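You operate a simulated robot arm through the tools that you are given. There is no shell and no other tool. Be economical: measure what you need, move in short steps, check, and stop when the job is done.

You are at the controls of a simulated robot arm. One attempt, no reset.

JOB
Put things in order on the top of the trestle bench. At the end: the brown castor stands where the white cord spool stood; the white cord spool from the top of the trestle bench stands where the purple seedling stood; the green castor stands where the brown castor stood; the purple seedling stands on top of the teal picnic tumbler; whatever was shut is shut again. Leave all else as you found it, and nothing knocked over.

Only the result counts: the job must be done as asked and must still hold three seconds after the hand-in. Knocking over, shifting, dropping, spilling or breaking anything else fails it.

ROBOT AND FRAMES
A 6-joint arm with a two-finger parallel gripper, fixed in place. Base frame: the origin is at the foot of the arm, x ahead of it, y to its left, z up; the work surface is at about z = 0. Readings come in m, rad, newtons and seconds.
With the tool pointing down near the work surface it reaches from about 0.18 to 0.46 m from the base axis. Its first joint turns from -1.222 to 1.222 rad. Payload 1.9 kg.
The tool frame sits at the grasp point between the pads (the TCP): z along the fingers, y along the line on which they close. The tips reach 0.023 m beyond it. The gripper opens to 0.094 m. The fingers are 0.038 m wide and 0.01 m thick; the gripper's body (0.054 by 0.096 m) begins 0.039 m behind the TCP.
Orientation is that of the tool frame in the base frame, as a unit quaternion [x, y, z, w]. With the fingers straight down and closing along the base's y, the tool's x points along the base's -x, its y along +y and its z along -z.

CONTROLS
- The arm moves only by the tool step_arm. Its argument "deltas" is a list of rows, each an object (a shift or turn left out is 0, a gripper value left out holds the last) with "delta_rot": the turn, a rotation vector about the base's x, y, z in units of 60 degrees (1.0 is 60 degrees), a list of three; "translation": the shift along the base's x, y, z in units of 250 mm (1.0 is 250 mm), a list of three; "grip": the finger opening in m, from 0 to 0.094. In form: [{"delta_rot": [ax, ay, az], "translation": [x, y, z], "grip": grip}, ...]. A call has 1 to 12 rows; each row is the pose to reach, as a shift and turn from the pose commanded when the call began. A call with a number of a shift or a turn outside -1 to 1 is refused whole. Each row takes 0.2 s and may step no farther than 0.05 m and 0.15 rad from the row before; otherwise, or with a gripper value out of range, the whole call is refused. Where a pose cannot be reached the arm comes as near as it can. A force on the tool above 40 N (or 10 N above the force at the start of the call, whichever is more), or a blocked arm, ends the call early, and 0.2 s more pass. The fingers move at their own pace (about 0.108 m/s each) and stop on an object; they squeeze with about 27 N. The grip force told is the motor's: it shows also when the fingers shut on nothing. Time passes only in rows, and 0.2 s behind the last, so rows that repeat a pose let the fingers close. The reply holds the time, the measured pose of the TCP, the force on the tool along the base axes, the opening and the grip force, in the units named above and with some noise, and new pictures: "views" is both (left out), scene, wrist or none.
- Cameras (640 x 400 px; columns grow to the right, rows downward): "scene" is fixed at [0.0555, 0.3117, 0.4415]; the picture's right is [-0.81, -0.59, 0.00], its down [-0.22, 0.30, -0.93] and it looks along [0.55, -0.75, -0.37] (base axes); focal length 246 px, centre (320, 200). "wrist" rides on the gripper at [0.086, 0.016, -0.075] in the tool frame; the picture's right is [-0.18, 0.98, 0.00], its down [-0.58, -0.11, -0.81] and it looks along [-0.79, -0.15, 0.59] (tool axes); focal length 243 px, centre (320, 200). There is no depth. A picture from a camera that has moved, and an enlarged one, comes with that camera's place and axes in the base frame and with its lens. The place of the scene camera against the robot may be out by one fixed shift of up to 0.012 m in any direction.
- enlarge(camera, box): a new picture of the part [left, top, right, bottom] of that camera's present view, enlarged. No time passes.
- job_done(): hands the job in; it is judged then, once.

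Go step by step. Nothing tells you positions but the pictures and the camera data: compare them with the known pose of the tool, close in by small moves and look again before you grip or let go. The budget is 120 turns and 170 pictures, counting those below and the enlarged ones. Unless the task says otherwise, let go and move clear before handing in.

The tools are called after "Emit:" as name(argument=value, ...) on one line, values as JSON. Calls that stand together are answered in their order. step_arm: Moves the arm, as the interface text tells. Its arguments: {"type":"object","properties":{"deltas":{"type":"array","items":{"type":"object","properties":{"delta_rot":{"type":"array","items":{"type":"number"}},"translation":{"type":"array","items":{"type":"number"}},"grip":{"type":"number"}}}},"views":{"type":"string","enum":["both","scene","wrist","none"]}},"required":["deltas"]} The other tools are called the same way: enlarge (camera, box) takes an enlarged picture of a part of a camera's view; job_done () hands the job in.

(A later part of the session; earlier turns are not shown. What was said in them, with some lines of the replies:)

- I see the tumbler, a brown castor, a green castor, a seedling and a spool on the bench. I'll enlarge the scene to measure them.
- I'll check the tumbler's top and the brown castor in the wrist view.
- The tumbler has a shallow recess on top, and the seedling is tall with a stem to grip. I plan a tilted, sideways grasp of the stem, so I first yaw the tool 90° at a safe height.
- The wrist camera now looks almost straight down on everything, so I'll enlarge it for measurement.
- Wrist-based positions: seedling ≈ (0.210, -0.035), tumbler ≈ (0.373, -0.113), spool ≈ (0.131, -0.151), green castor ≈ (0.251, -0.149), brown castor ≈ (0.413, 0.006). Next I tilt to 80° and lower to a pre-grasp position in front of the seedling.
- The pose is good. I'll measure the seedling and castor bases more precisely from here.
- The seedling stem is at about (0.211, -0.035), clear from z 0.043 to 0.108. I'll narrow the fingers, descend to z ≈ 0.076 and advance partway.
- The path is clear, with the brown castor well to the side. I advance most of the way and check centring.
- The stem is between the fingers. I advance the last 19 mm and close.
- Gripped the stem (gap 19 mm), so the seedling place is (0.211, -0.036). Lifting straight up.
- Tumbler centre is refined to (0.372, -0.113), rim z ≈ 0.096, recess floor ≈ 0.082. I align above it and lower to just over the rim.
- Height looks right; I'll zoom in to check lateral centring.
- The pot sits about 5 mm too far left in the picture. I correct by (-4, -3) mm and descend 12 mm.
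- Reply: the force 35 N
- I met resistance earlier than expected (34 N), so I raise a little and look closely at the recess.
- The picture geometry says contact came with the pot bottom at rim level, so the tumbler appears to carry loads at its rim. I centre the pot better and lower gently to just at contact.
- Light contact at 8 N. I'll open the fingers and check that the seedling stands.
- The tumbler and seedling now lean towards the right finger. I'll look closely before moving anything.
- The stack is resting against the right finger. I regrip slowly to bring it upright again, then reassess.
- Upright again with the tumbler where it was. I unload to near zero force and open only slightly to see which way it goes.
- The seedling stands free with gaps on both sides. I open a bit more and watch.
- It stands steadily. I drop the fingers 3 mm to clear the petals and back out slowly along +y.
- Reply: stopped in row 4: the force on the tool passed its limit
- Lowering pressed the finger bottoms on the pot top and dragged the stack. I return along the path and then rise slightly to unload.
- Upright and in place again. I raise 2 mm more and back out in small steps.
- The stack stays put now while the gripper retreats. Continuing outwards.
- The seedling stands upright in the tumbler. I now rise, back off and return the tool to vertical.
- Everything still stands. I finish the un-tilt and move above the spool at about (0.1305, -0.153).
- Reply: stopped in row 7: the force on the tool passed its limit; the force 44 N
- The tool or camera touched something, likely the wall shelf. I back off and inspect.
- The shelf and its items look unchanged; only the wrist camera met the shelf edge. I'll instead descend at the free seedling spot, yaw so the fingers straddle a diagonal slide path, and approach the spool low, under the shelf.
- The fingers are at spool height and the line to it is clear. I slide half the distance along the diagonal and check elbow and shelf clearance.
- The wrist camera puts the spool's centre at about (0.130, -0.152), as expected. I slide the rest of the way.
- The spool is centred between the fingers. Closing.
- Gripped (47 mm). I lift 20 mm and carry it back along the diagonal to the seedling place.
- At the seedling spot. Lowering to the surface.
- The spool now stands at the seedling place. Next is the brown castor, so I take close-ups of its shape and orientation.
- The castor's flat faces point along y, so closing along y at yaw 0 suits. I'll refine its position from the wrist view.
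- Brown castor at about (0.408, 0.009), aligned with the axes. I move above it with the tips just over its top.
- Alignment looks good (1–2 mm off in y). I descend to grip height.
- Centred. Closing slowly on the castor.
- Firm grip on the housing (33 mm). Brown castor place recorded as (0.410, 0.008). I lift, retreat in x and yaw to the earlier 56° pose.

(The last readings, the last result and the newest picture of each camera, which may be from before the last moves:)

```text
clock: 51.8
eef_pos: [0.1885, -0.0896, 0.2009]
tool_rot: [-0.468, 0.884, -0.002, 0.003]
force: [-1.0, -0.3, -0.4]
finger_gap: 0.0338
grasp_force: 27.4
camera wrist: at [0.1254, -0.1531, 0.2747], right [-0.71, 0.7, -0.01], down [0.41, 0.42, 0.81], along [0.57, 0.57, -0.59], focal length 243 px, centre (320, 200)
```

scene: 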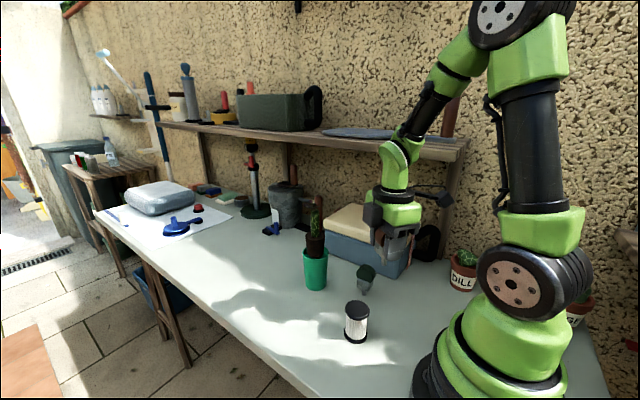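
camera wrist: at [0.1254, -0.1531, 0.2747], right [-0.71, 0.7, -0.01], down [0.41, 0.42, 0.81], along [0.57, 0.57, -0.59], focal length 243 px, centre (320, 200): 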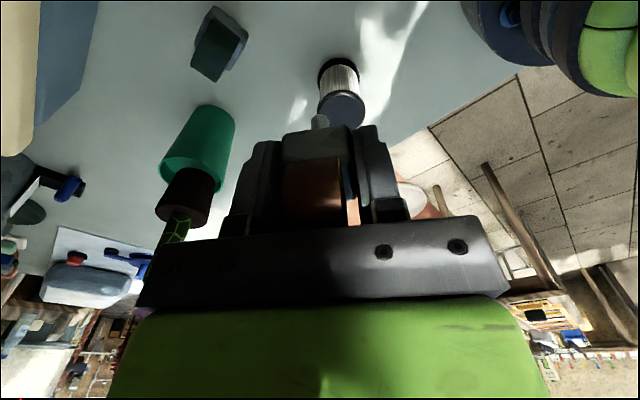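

Carrying fine and clear of the shelf. I descend here to 20 mm above standing height, then slide to the spool's old place.

Emit:
step_arm(deltas=[{"translation": [0, 0, -0.13]}, {"translation": [0, 0, -0.26]}, {"translation": [0, 0, -0.39]}, {"translation": [0, 0, -0.5]}, {"translation": [-0.04, -0.04, -0.5]}])

Emit:
enlarge(camera="scene", box=[320, 220, 480, 340])

```text
clock: 53.0
eef_pos: [0.1781, -0.0989, 0.0737]
tool_rot: [-0.467, 0.884, -0.001, 0.005]
force: [0.7, 0.1, -0.1]
finger_gap: 0.0334
grasp_force: 26.6
camera wrist: at [0.1154, -0.1621, 0.1484], right [-0.71, 0.7, -0.01], down [0.41, 0.42, 0.81], along [0.57, 0.57, -0.59], focal length 243 px, centre (320, 200)
```

scene: 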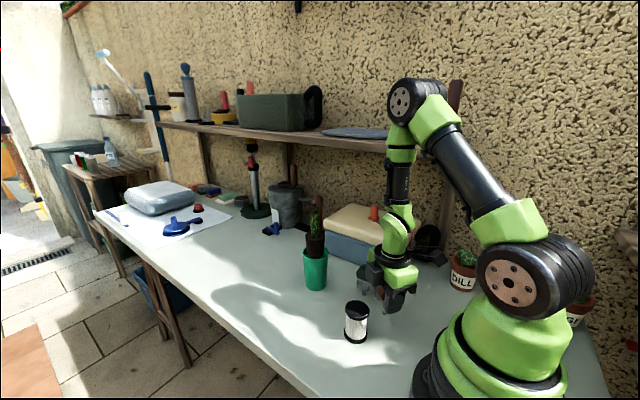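
wrist: 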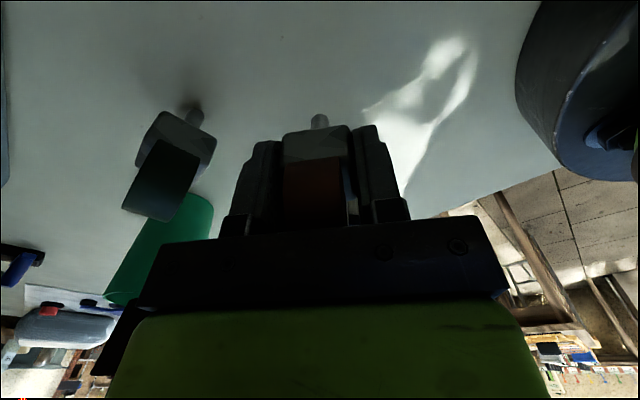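

```text
3.33 times, centred on (400, 280) of scene
camera zoom: at [0.0555, 0.3118, 0.4415], right [-0.81, -0.59, 0.0], down [-0.22, 0.3, -0.93], along [0.55, -0.75, -0.37], focal length 818 px, centre (53, -67)
```

zoom: 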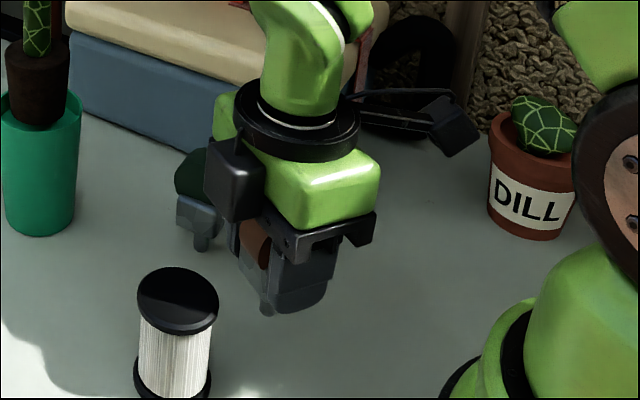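

Emit:
step_arm(deltas=[{"translation": [-0.07, -0.07, 0]}, {"translation": [-0.14, -0.14, 0]}, {"translation": [-0.199, -0.208, 0]}, {"translation": [-0.199, -0.208, -0.04]}, {"translation": [-0.199, -0.208, -0.08]}, {"translation": [-0.199, -0.208, -0.08]}])

Emit:
enlarge(camera="scene", box=[340, 240, 480, 340])

Emit:
enlarge(camera="wrist", box=[220, 70, 420, 240])

```text
clock: 54.4
eef_pos: [0.1267, -0.15, 0.0541]
tool_rot: [-0.468, 0.884, -0.002, 0.004]
force: [-0.6, -0.2, -1.2]
finger_gap: 0.0336
grasp_force: 27.4
camera wrist: at [0.0645, -0.2137, 0.1286], right [-0.71, 0.7, -0.01], down [0.41, 0.42, 0.81], along [0.57, 0.57, -0.59], focal length 243 px, centre (320, 200)
```

scene: 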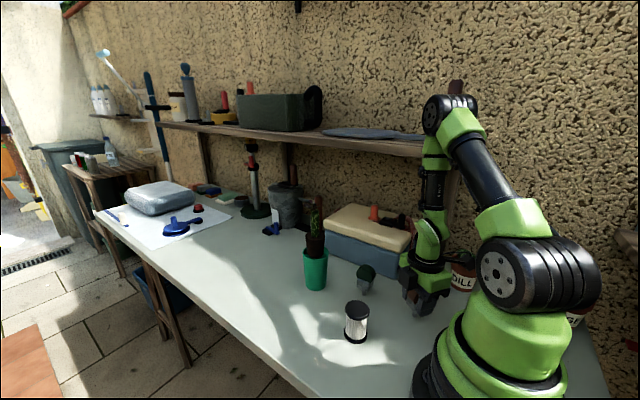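
wrist: 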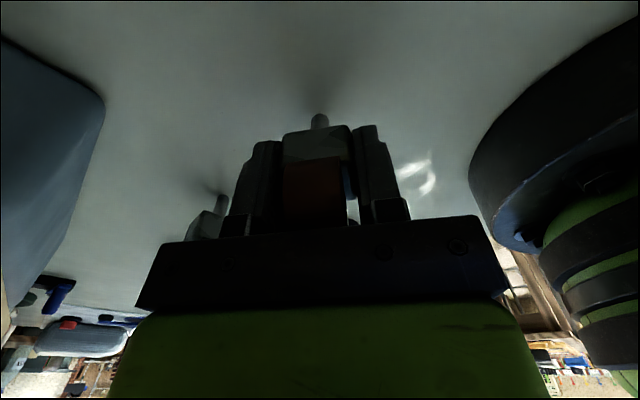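

```text
4.00 times, centred on (410, 290) of scene
camera zoom: at [0.0555, 0.3117, 0.4415], right [-0.81, -0.59, 0.0], down [-0.22, 0.3, -0.93], along [0.55, -0.75, -0.37], focal length 982 px, centre (-40, -160)
```

zoom: 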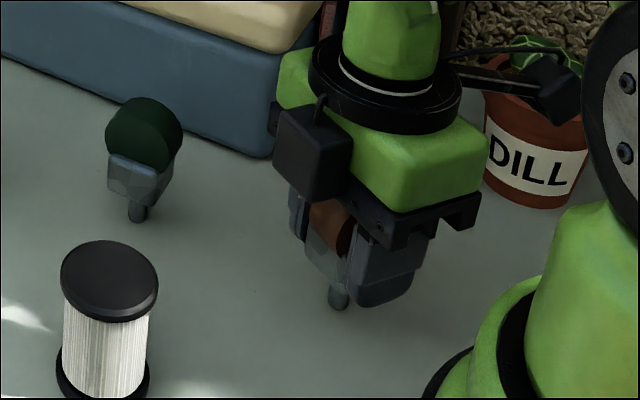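

```text
2.35 times, centred on (320, 155) of wrist
camera zoom: at [0.0645, -0.2137, 0.1286], right [-0.71, 0.7, -0.01], down [0.41, 0.42, 0.81], along [0.57, 0.57, -0.59], focal length 571 px, centre (320, 306)
```

zoom: 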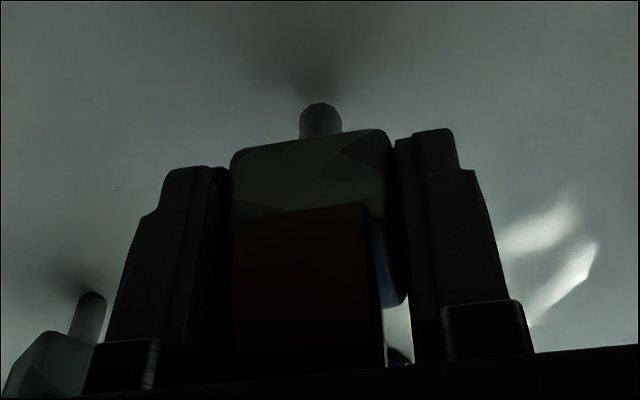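

Peg bottom is within 2 mm of the old spool centre. Lowering the last millimetres.

Emit:
step_arm(deltas=[{"translation": [0.002, -0.002, -0.006]}, {"translation": [0.002, -0.002, -0.012]}, {"translation": [0.002, -0.002, -0.014]}, {"translation": [0.002, -0.002, -0.014]}], views="none")

```text
clock: 55.4
eef_pos: [0.1285, -0.1543, 0.0511]
tool_rot: [-0.467, 0.884, -0.002, 0.004]
force: [-0.1, -0.6, -1.4]
finger_gap: 0.0334
grasp_force: 27.1
```

Emit:
step_arm(deltas=[{"translation": [0, 0, -0.002]}, {"translation": [0, 0, -0.004]}, {"translation": [0, 0, -0.004]}], views="none")

```text
clock: 56.1
eef_pos: [0.1286, -0.1542, 0.0511]
tool_rot: [-0.469, 0.883, -0.002, 0.004]
force: [-0.1, 0.0, -0.5]
finger_gap: 0.0333
grasp_force: 27.2
```

Emit:
step_arm(deltas=[{"translation": [0, 0, -0.002]}, {"translation": [0, 0, -0.003]}, {"translation": [0, 0, -0.003]}], views="none")

```text
clock: 57.0
eef_pos: [0.1315, -0.1515, 0.0507]
tool_rot: [-0.467, 0.884, -0.001, 0.004]
force: [0.1, 1.0, -1.5]
finger_gap: 0.0335
grasp_force: 27.3
```

Emit:
step_arm(deltas=[{"translation": [0, 0, -0.002]}, {"translation": [0, 0, -0.004]}, {"translation": [0, 0, -0.004]}], views="none")

Emit:
enlarge(camera="scene", box=[395, 290, 435, 325])

```text
clock: 57.8
eef_pos: [0.1292, -0.1542, 0.0507]
tool_rot: [-0.468, 0.884, -0.002, 0.004]
force: [-0.4, -1.6, 4.9]
finger_gap: 0.0336
grasp_force: 27.6
```

```text
11.43 times, centred on (415, 308) of scene
camera zoom: at [0.0555, 0.3117, 0.4415], right [-0.81, -0.59, 0.0], down [-0.22, 0.3, -0.93], along [0.55, -0.75, -0.37], focal length 2805 px, centre (-766, -1029)
```

zoom: 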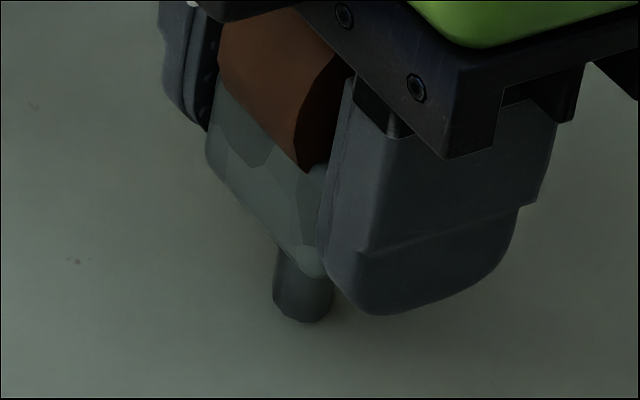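

Light contact felt. I ease off slightly and open slowly.

Emit:
step_arm(deltas=[{"translation": [0, 0, 0.001]}, {"translation": [0, 0, 0.001], "grip": 0.036}, {"translation": [0, 0, 0.001], "grip": 0.042}, {"translation": [0, 0, 0.001], "grip": 0.05}, {"translation": [0, 0, 0.001], "grip": 0.058}, {"translation": [0, 0, 0.001], "grip": 0.058}], views="wrist")

Emit:
enlarge(camera="scene", box=[385, 270, 445, 330])

```text
clock: 59.1
eef_pos: [0.1296, -0.1531, 0.0495]
tool_rot: [-0.468, 0.884, -0.001, 0.004]
force: [-0.4, 0.5, -0.1]
finger_gap: 0.0579
grasp_force: 0.0
camera wrist: at [0.067, -0.2163, 0.123], right [-0.71, 0.7, -0.01], down [0.41, 0.42, 0.81], along [0.57, 0.57, -0.59], focal length 243 px, centre (320, 200)
```

wrist: 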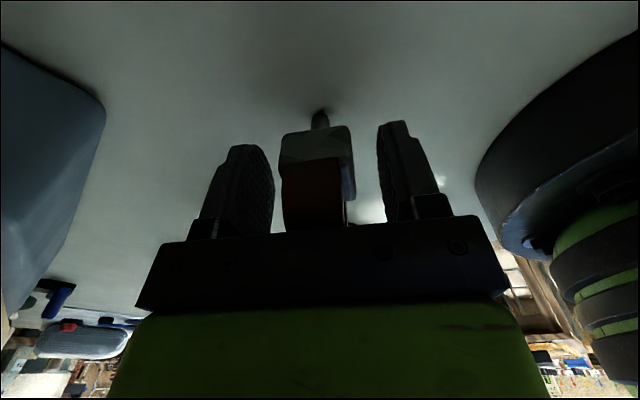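

```text
6.67 times, centred on (415, 300) of scene
camera zoom: at [0.0555, 0.3117, 0.4415], right [-0.81, -0.59, 0.0], down [-0.22, 0.3, -0.93], along [0.55, -0.75, -0.37], focal length 1636 px, centre (-313, -467)
```

zoom: 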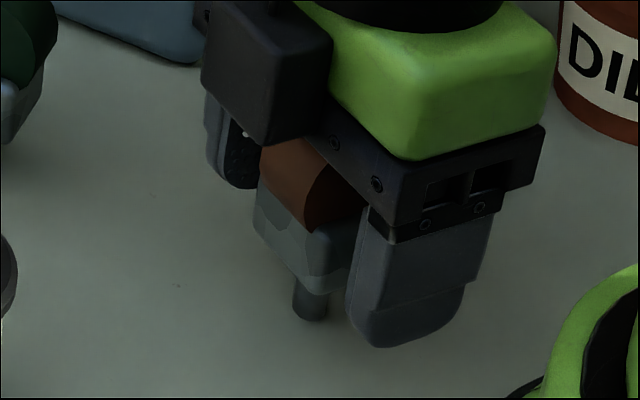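

The brown castor stands free. I lift 65 mm straight up, then move diagonally out from near the shelf before rising.

Emit:
step_arm(deltas=[{"translation": [0, 0, 0.06]}, {"translation": [0, 0, 0.15]}, {"translation": [0, 0, 0.26]}, {"translation": [0.08, 0.1, 0.26]}, {"translation": [0.18, 0.22, 0.26]}, {"translation": [0.28, 0.33, 0.3]}, {"translation": [0.35, 0.4, 0.42]}, {"translation": [0.35, 0.4, 0.58]}])

Emit:
enlarge(camera="scene", box=[240, 210, 480, 350])

```text
clock: 61.0
eef_pos: [0.215, -0.0555, 0.1897]
tool_rot: [-0.467, 0.884, -0.002, 0.005]
force: [0.7, 0.3, -0.1]
finger_gap: 0.058
grasp_force: 0.0
camera wrist: at [0.1527, -0.1188, 0.2634], right [-0.71, 0.7, -0.01], down [0.41, 0.42, 0.81], along [0.57, 0.57, -0.59], focal length 243 px, centre (320, 200)
```

scene: 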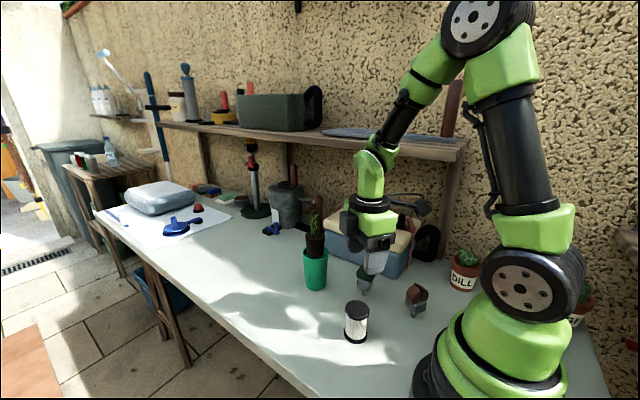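
wrist: 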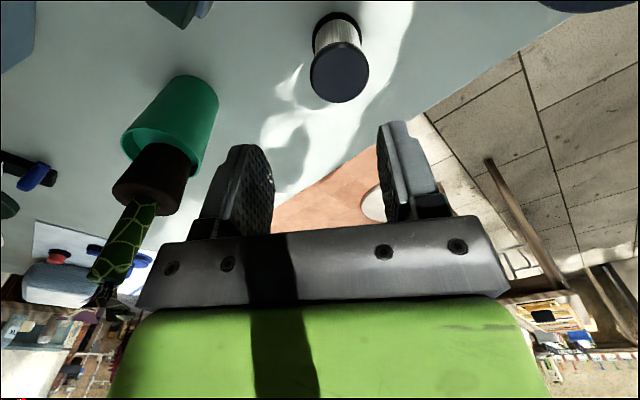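

```text
2.67 times, centred on (360, 280) of scene
camera zoom: at [0.0555, 0.3118, 0.4415], right [-0.81, -0.59, 0.0], down [-0.22, 0.3, -0.93], along [0.55, -0.75, -0.37], focal length 654 px, centre (213, -13)
```

zoom: 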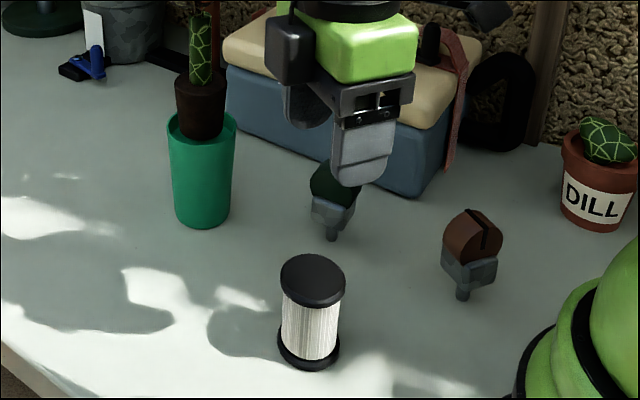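

The brown castor stands where the spool was. For the green castor at about (0.252, -0.151) I rotate to yaw 0, descend in front of it and measure.

Emit:
step_arm(deltas=[{"delta_rot": [0, 0, -0.134], "translation": [0.02, 0, 0.02]}, {"delta_rot": [0, 0, -0.268], "translation": [0.04, 0, 0.04]}, {"delta_rot": [0, 0, -0.402], "translation": [0.06, 0, 0.04]}, {"delta_rot": [0, 0, -0.536], "translation": [0.08, 0, 0.04]}, {"delta_rot": [0, 0, -0.67], "translation": [0.1, -0.02, 0.04]}, {"delta_rot": [0, 0, -0.804], "translation": [0.13, -0.05, 0.04]}, {"delta_rot": [0, 0, -0.933], "translation": [0.148, -0.08, 0.04]}])

Emit:
enlarge(camera="wrist", box=[80, 0, 280, 140])

```text
clock: 62.5
eef_pos: [0.2551, -0.0734, 0.2035]
tool_rot: [0.002, 1.0, -0.004, 0.004]
force: [-0.7, 0.0, -0.2]
finger_gap: 0.058
grasp_force: 0.1
camera wrist: at [0.168, -0.057, 0.2769], right [0.19, 0.98, -0.01], down [0.58, -0.11, 0.81], along [0.8, -0.16, -0.59], focal length 243 px, centre (320, 200)
```

scene: 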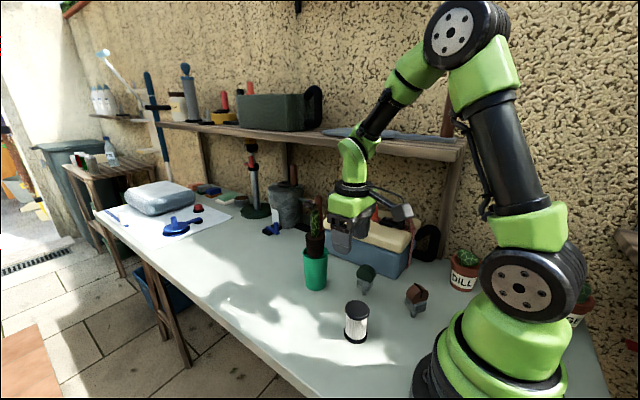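
wrist: 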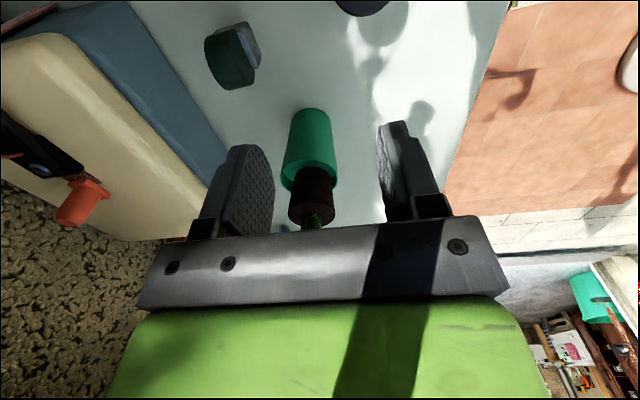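

```text
2.86 times, centred on (180, 70) of wrist
camera zoom: at [0.168, -0.057, 0.2769], right [0.19, 0.98, -0.01], down [0.58, -0.11, 0.81], along [0.8, -0.16, -0.59], focal length 693 px, centre (720, 571)
```

zoom: 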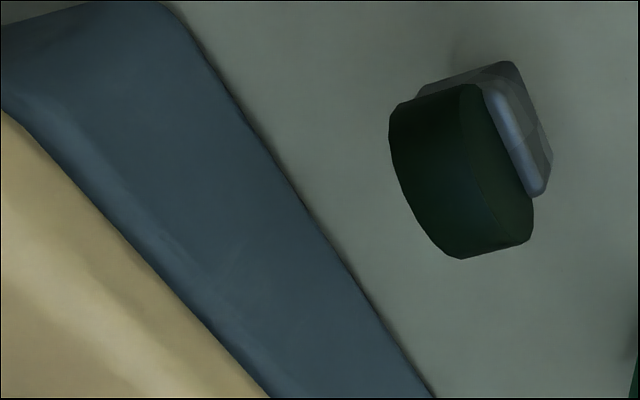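

The green castor is at (0.2516, -0.1527), turned about 8°. I yaw 8°, descend to just over castor-top height and then slide in above it.

Emit:
step_arm(deltas=[{"delta_rot": [0, 0, 0.07], "translation": [-0.007, -0.02, -0.12]}, {"delta_rot": [0, 0, 0.133], "translation": [-0.014, -0.04, -0.24]}, {"delta_rot": [0, 0, 0.133], "translation": [-0.014, -0.05, -0.36]}, {"delta_rot": [0, 0, 0.133], "translation": [-0.014, -0.18, -0.36]}, {"delta_rot": [0, 0, 0.133], "translation": [-0.014, -0.317, -0.36]}, {"delta_rot": [0, 0, 0.133], "translation": [-0.014, -0.317, -0.36]}])

Emit:
enlarge(camera="wrist", box=[240, 40, 400, 200])

```text
clock: 64.0
eef_pos: [0.2503, -0.1559, 0.1133]
tool_rot: [-0.068, 0.998, -0.003, 0.003]
force: [-0.1, 0.5, -0.3]
finger_gap: 0.0582
grasp_force: 0.0
camera wrist: at [0.1617, -0.1511, 0.1867], right [0.05, 1.0, -0.01], down [0.59, -0.02, 0.81], along [0.81, -0.04, -0.59], focal length 243 px, centre (320, 200)
```

scene: 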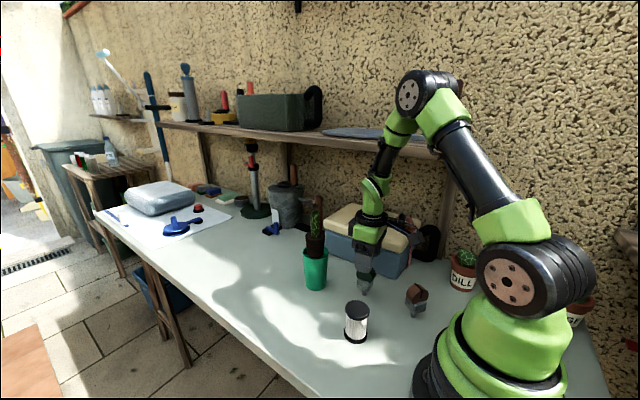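
wrist: 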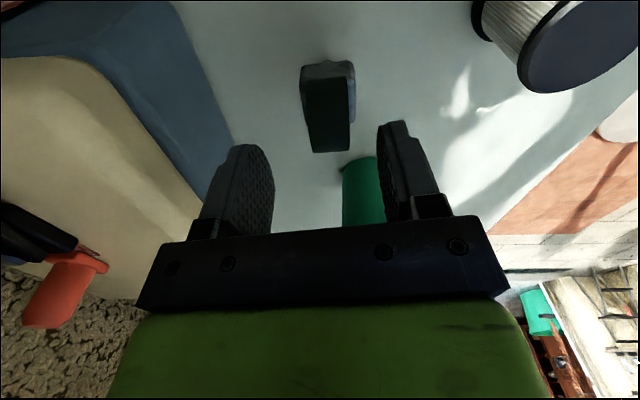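

```text
2.50 times, centred on (320, 120) of wrist
camera zoom: at [0.1617, -0.1511, 0.1867], right [0.05, 1.0, -0.01], down [0.59, -0.02, 0.81], along [0.81, -0.04, -0.59], focal length 606 px, centre (320, 400)
```

zoom: 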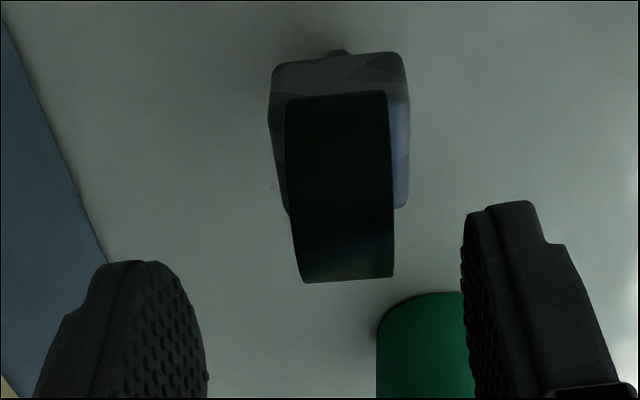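

The castor sits 4–5 mm towards +y from the tool axis. I correct and descend to grip height.

Emit:
step_arm(deltas=[{"translation": [0.006, 0.018, 0]}, {"translation": [0.006, 0.018, -0.1]}, {"translation": [0.006, 0.018, -0.2]}, {"translation": [0.006, 0.018, -0.253]}, {"translation": [0.006, 0.018, -0.253]}], views="wrist")

Emit:
enlarge(camera="scene", box=[330, 230, 400, 310])

```text
clock: 65.2
eef_pos: [0.2525, -0.1477, 0.0506]
tool_rot: [-0.068, 0.998, -0.004, 0.003]
force: [-0.3, 0.2, -0.4]
finger_gap: 0.0579
grasp_force: 0.1
camera wrist: at [0.1649, -0.1437, 0.1247], right [0.05, 1.0, -0.01], down [0.59, -0.02, 0.81], along [0.81, -0.04, -0.59], focal length 243 px, centre (320, 200)
```

wrist: 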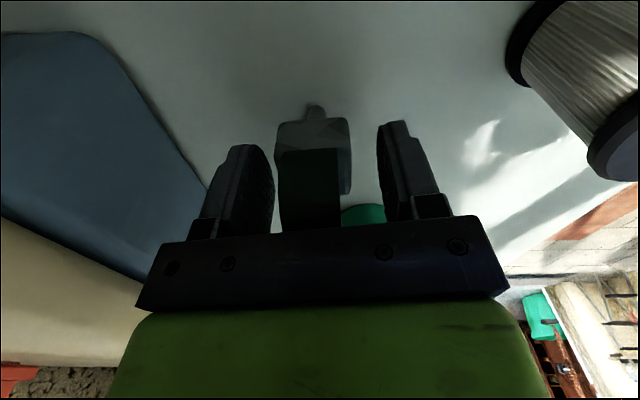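

```text
5.00 times, centred on (365, 270) of scene
camera zoom: at [0.0555, 0.3117, 0.4415], right [-0.81, -0.59, 0.0], down [-0.22, 0.3, -0.93], along [0.55, -0.75, -0.37], focal length 1227 px, centre (95, -150)
```

zoom: 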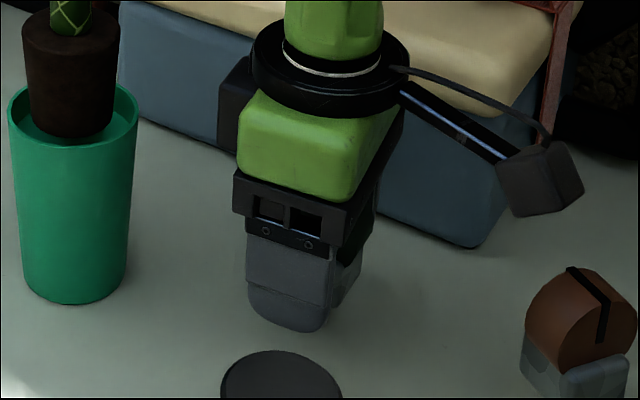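

Slightly overshot; I shift -3.5 mm in y and then close slowly.

Emit:
step_arm(deltas=[{"translation": [0, -0.007, 0]}, {"translation": [0, -0.014, 0]}, {"translation": [0, -0.014, 0]}, {"translation": [0, -0.014, 0], "grip": 0.05}, {"translation": [0, -0.014, 0], "grip": 0.042}, {"translation": [0, -0.014, 0], "grip": 0.036}, {"translation": [0, -0.014, 0], "grip": 0.03}, {"translation": [0, -0.014, 0], "grip": 0.015}, {"translation": [0, -0.014, 0], "grip": 0.015}], views="wrist")

Emit:
enlarge(camera="wrist", box=[220, 70, 420, 240])

```text
clock: 67.2
eef_pos: [0.2531, -0.1504, 0.0513]
tool_rot: [-0.068, 0.998, -0.003, 0.003]
force: [0.9, 0.4, -0.5]
finger_gap: 0.0336
grasp_force: 26.9
camera wrist: at [0.1646, -0.1474, 0.1245], right [0.05, 1.0, -0.01], down [0.59, -0.02, 0.81], along [0.81, -0.04, -0.59], focal length 243 px, centre (320, 200)
```

wrist: 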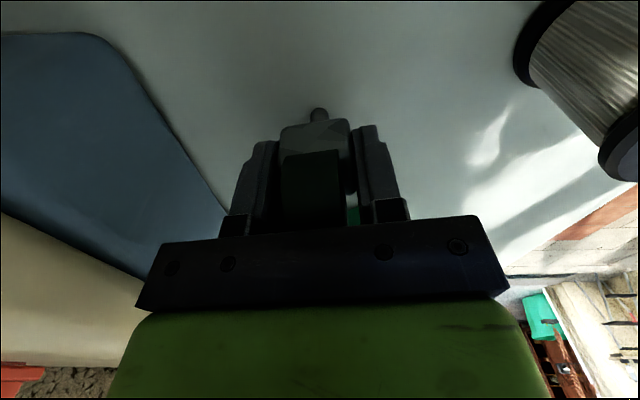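

```text
2.35 times, centred on (320, 155) of wrist
camera zoom: at [0.1646, -0.1474, 0.1245], right [0.05, 1.0, -0.01], down [0.59, -0.02, 0.81], along [0.81, -0.04, -0.59], focal length 571 px, centre (320, 306)
```

zoom: 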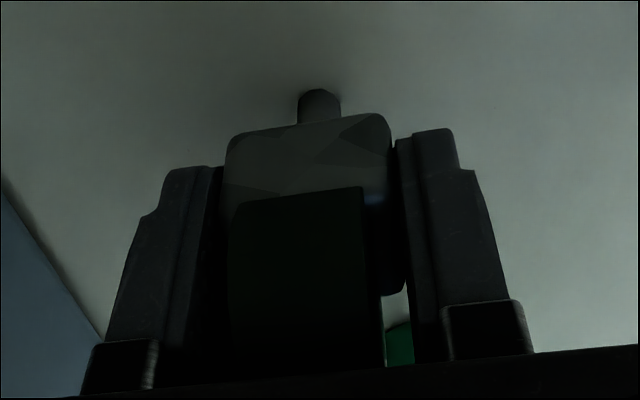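

Gripped (33.6 mm). I lift, moving out in +y as I rise to keep clear of shelf and spool, then carry it towards the brown castor's old place.

Emit:
step_arm(deltas=[{"translation": [0, 0, 0.08]}, {"translation": [0, 0.0, 0.2]}, {"translation": [0.02, 0.1, 0.28]}, {"translation": [0.05, 0.22, 0.36]}, {"translation": [0.05, 0.3, 0.5]}, {"translation": [0.05, 0.4, 0.62]}, {"translation": [0.05, 0.52, 0.66]}, {"translation": [0.05, 0.64, 0.66]}])

Emit:
step_arm(deltas=[{"translation": [0.15, 0, 0]}, {"translation": [0.3, 0, 0]}, {"translation": [0.45, 0, 0]}, {"translation": [0.58, 0, 0]}, {"translation": [0.58, 0, -0.15]}, {"translation": [0.58, 0, -0.3]}, {"translation": [0.58, 0, -0.45]}, {"translation": [0.58, 0, -0.58]}, {"translation": [0.58, 0, -0.58]}])

Emit:
enlarge(camera="scene", box=[230, 220, 340, 320])

```text
clock: 69.0
eef_pos: [0.2655, 0.0063, 0.2206]
tool_rot: [-0.068, 0.998, -0.003, 0.004]
force: [-0.1, -0.6, -1.0]
finger_gap: 0.0337
grasp_force: 26.5
camera wrist: at [0.1764, 0.0114, 0.294], right [0.05, 1.0, -0.01], down [0.59, -0.02, 0.81], along [0.81, -0.04, -0.59], focal length 243 px, centre (320, 200)
```

scene: 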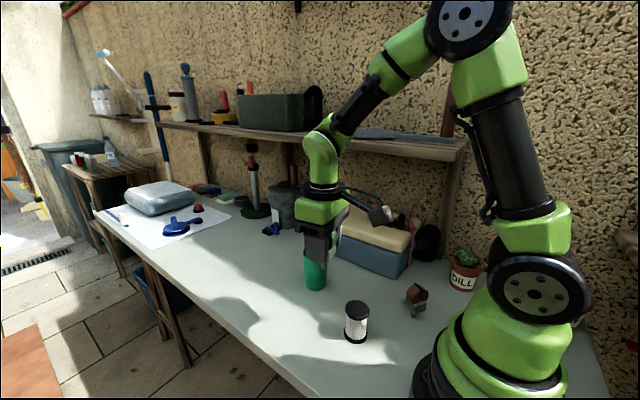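
wrist: 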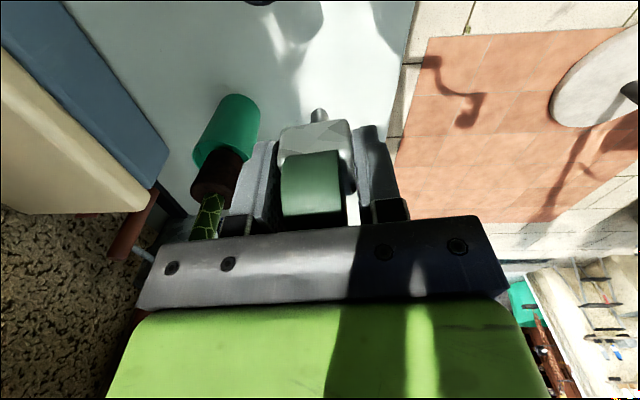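

```text
clock: 71.0
eef_pos: [0.4078, 0.0086, 0.0693]
tool_rot: [-0.069, 0.998, -0.003, 0.002]
force: [0.3, -0.6, -1.1]
finger_gap: 0.0335
grasp_force: 27.4
camera wrist: at [0.3199, 0.0125, 0.1419], right [0.05, 1.0, -0.01], down [0.59, -0.02, 0.81], along [0.81, -0.04, -0.59], focal length 243 px, centre (320, 200)
```

scene: 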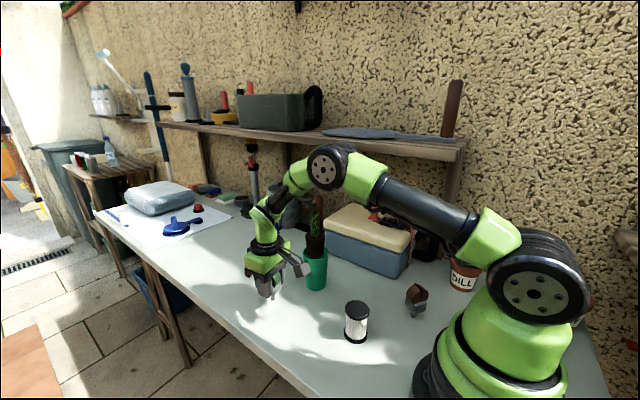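
wrist: 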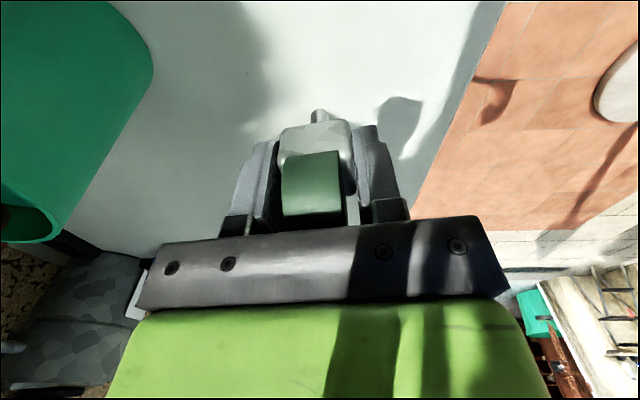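

```text
4.00 times, centred on (285, 270) of scene
camera zoom: at [0.0555, 0.3117, 0.4415], right [-0.81, -0.59, 0.0], down [-0.22, 0.3, -0.93], along [0.55, -0.75, -0.37], focal length 982 px, centre (460, -80)
```

zoom: 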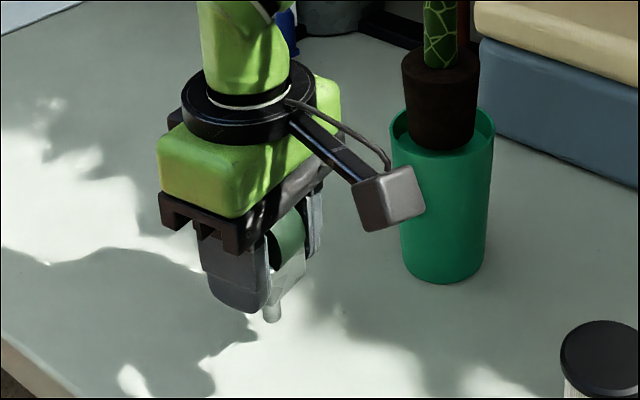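

Directly over the brown castor's old spot (within 2–3 mm). Adjusting and lowering.

Emit:
step_arm(deltas=[{"translation": [0.007, 0.002, -0.03]}, {"translation": [0.007, 0.002, -0.06]}, {"translation": [0.007, 0.002, -0.076]}, {"translation": [0.007, 0.002, -0.076]}], views="none")

Emit:
step_arm(deltas=[{"translation": [0, 0, -0.002]}, {"translation": [0, 0, -0.004]}, {"translation": [0, 0, -0.004]}], views="none")

```text
clock: 72.0
eef_pos: [0.4098, 0.009, 0.0521]
tool_rot: [-0.068, 0.998, -0.003, 0.004]
force: [0.0, 0.4, 1.2]
finger_gap: 0.0336
grasp_force: 26.7
```

```text
clock: 72.8
eef_pos: [0.4114, 0.0078, 0.0507]
tool_rot: [-0.068, 0.998, -0.004, 0.005]
force: [-4.3, -1.3, 20.5]
finger_gap: 0.0336
grasp_force: 27.3
```

Contact reached (20 N). I ease back about 0.8 mm and then open slowly.

Emit:
step_arm(deltas=[{"translation": [0, 0, 0.003]}, {"translation": [0, 0, 0.003]}], views="none")

```text
clock: 73.3
eef_pos: [0.4109, 0.0085, 0.0507]
tool_rot: [-0.068, 0.998, -0.004, 0.002]
force: [-1.1, 0.5, -1.6]
finger_gap: 0.0335
grasp_force: 26.6
```

Emit:
step_arm(deltas=[{"translation": [0, 0, 0], "grip": 0.036}, {"translation": [0, 0, 0], "grip": 0.042}, {"translation": [0, 0, 0], "grip": 0.05}, {"translation": [0, 0, 0], "grip": 0.06}, {"translation": [0, 0, 0], "grip": 0.06}], views="wrist")

Emit:
enlarge(camera="scene", box=[240, 250, 310, 320])

```text
clock: 74.5
eef_pos: [0.4114, 0.0091, 0.0518]
tool_rot: [-0.068, 0.998, -0.002, 0.003]
force: [-0.2, 0.3, 0.1]
finger_gap: 0.0599
grasp_force: 0.1
camera wrist: at [0.3228, 0.0129, 0.1251], right [0.05, 1.0, -0.01], down [0.59, -0.02, 0.81], along [0.81, -0.04, -0.59], focal length 243 px, centre (320, 200)
```

wrist: 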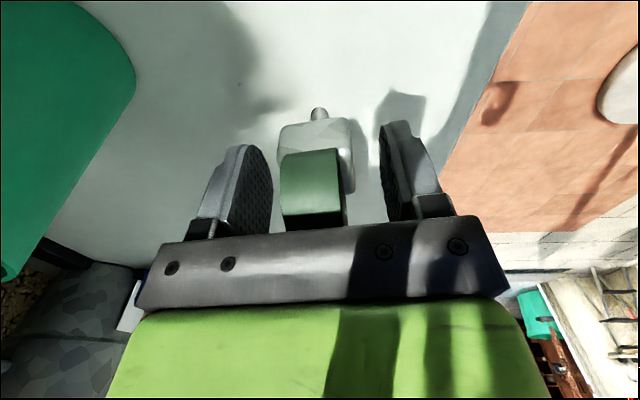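

```text
5.71 times, centred on (275, 285) of scene
camera zoom: at [0.0555, 0.3117, 0.4415], right [-0.81, -0.59, 0.0], down [-0.22, 0.3, -0.93], along [0.55, -0.75, -0.37], focal length 1403 px, centre (577, -286)
```

zoom: 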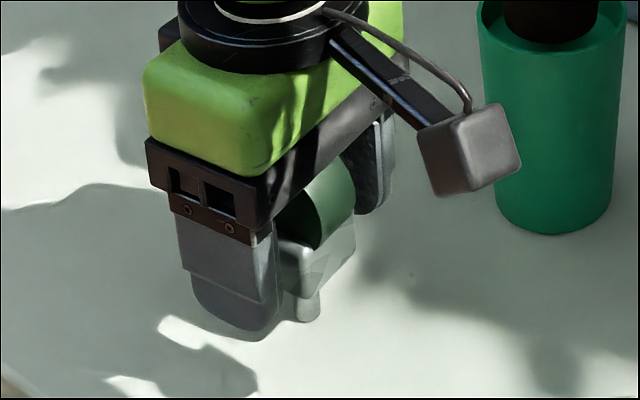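

The green castor stands on its own. I lift straight up and away, then inspect everything.

Emit:
step_arm(deltas=[{"translation": [0, -0.004, 0.04]}, {"translation": [0, -0.004, 0.12]}, {"translation": [0, -0.004, 0.28]}, {"translation": [0, 0, 0.44]}, {"translation": [0, 0, 0.6]}, {"translation": [-0.1, 0.02, 0.75]}, {"translation": [-0.25, 0.04, 0.85]}, {"translation": [-0.4, 0.06, 0.95]}])

Emit:
enlarge(camera="scene", box=[240, 190, 480, 350])

Emit:
enlarge(camera="scene", box=[140, 60, 480, 280])

```text
clock: 76.3
eef_pos: [0.3162, 0.0186, 0.2849]
tool_rot: [-0.068, 0.998, -0.003, 0.004]
force: [0.2, 0.3, 0.2]
finger_gap: 0.0601
grasp_force: 0.0
camera wrist: at [0.2271, 0.0239, 0.3588], right [0.05, 1.0, -0.01], down [0.59, -0.02, 0.81], along [0.81, -0.04, -0.59], focal length 243 px, centre (320, 200)
```

scene: 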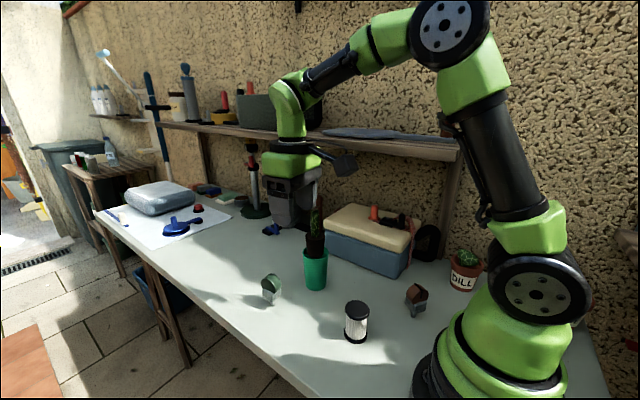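
wrist: 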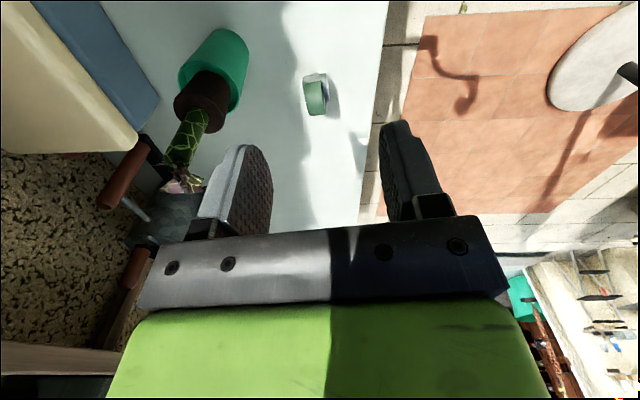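

```text
2.50 times, centred on (360, 270) of scene
camera zoom: at [0.0555, 0.3117, 0.4415], right [-0.81, -0.59, 0.0], down [-0.22, 0.3, -0.93], along [0.55, -0.75, -0.37], focal length 614 px, centre (220, 25)
```

zoom: 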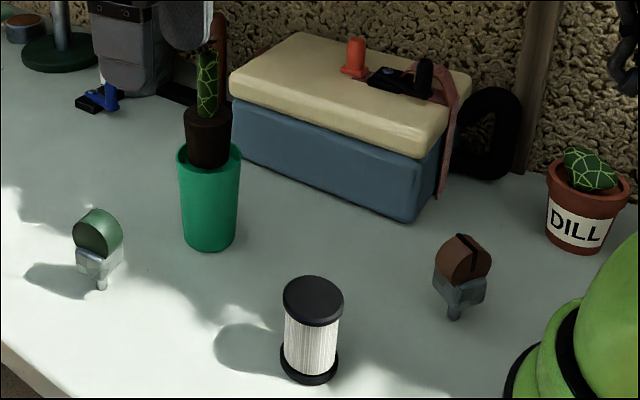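

```text
1.82 times, centred on (310, 170) of scene
camera zoom: at [0.0555, 0.3117, 0.4415], right [-0.81, -0.59, 0.0], down [-0.22, 0.3, -0.93], along [0.55, -0.75, -0.37], focal length 446 px, centre (338, 254)
```

zoom: 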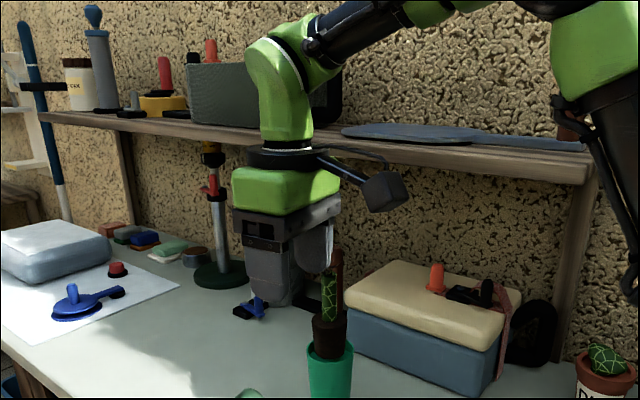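

All four objects stand where they should, the seedling is upright on the tumbler, and the shelf, box and other items look unchanged. The gripper is clear, so I'm handing in.

Emit:
job_done()

```text
The job is handed in.
```

I finished the rearrangement and handed it in. In the last pictures, nothing was knocked over and everything else looked unchanged.

- **Brown castor:** it stands where the white cord spool was.
- **White cord spool:** it stands where the purple seedling was.
- **Green castor:** it stands where the brown castor was.
- **Purple seedling:** it stands upright on top of the teal tumbler. The tumbler tipped slightly twice while I was letting go, but came back upright in its original place.

I opened nothing, so nothing needed shutting. The tool, most likely its wrist camera, pushed against something once with about 40 N. I took that to be the front edge of the wall shelf. The shelf and the items on it looked unmoved afterwards.
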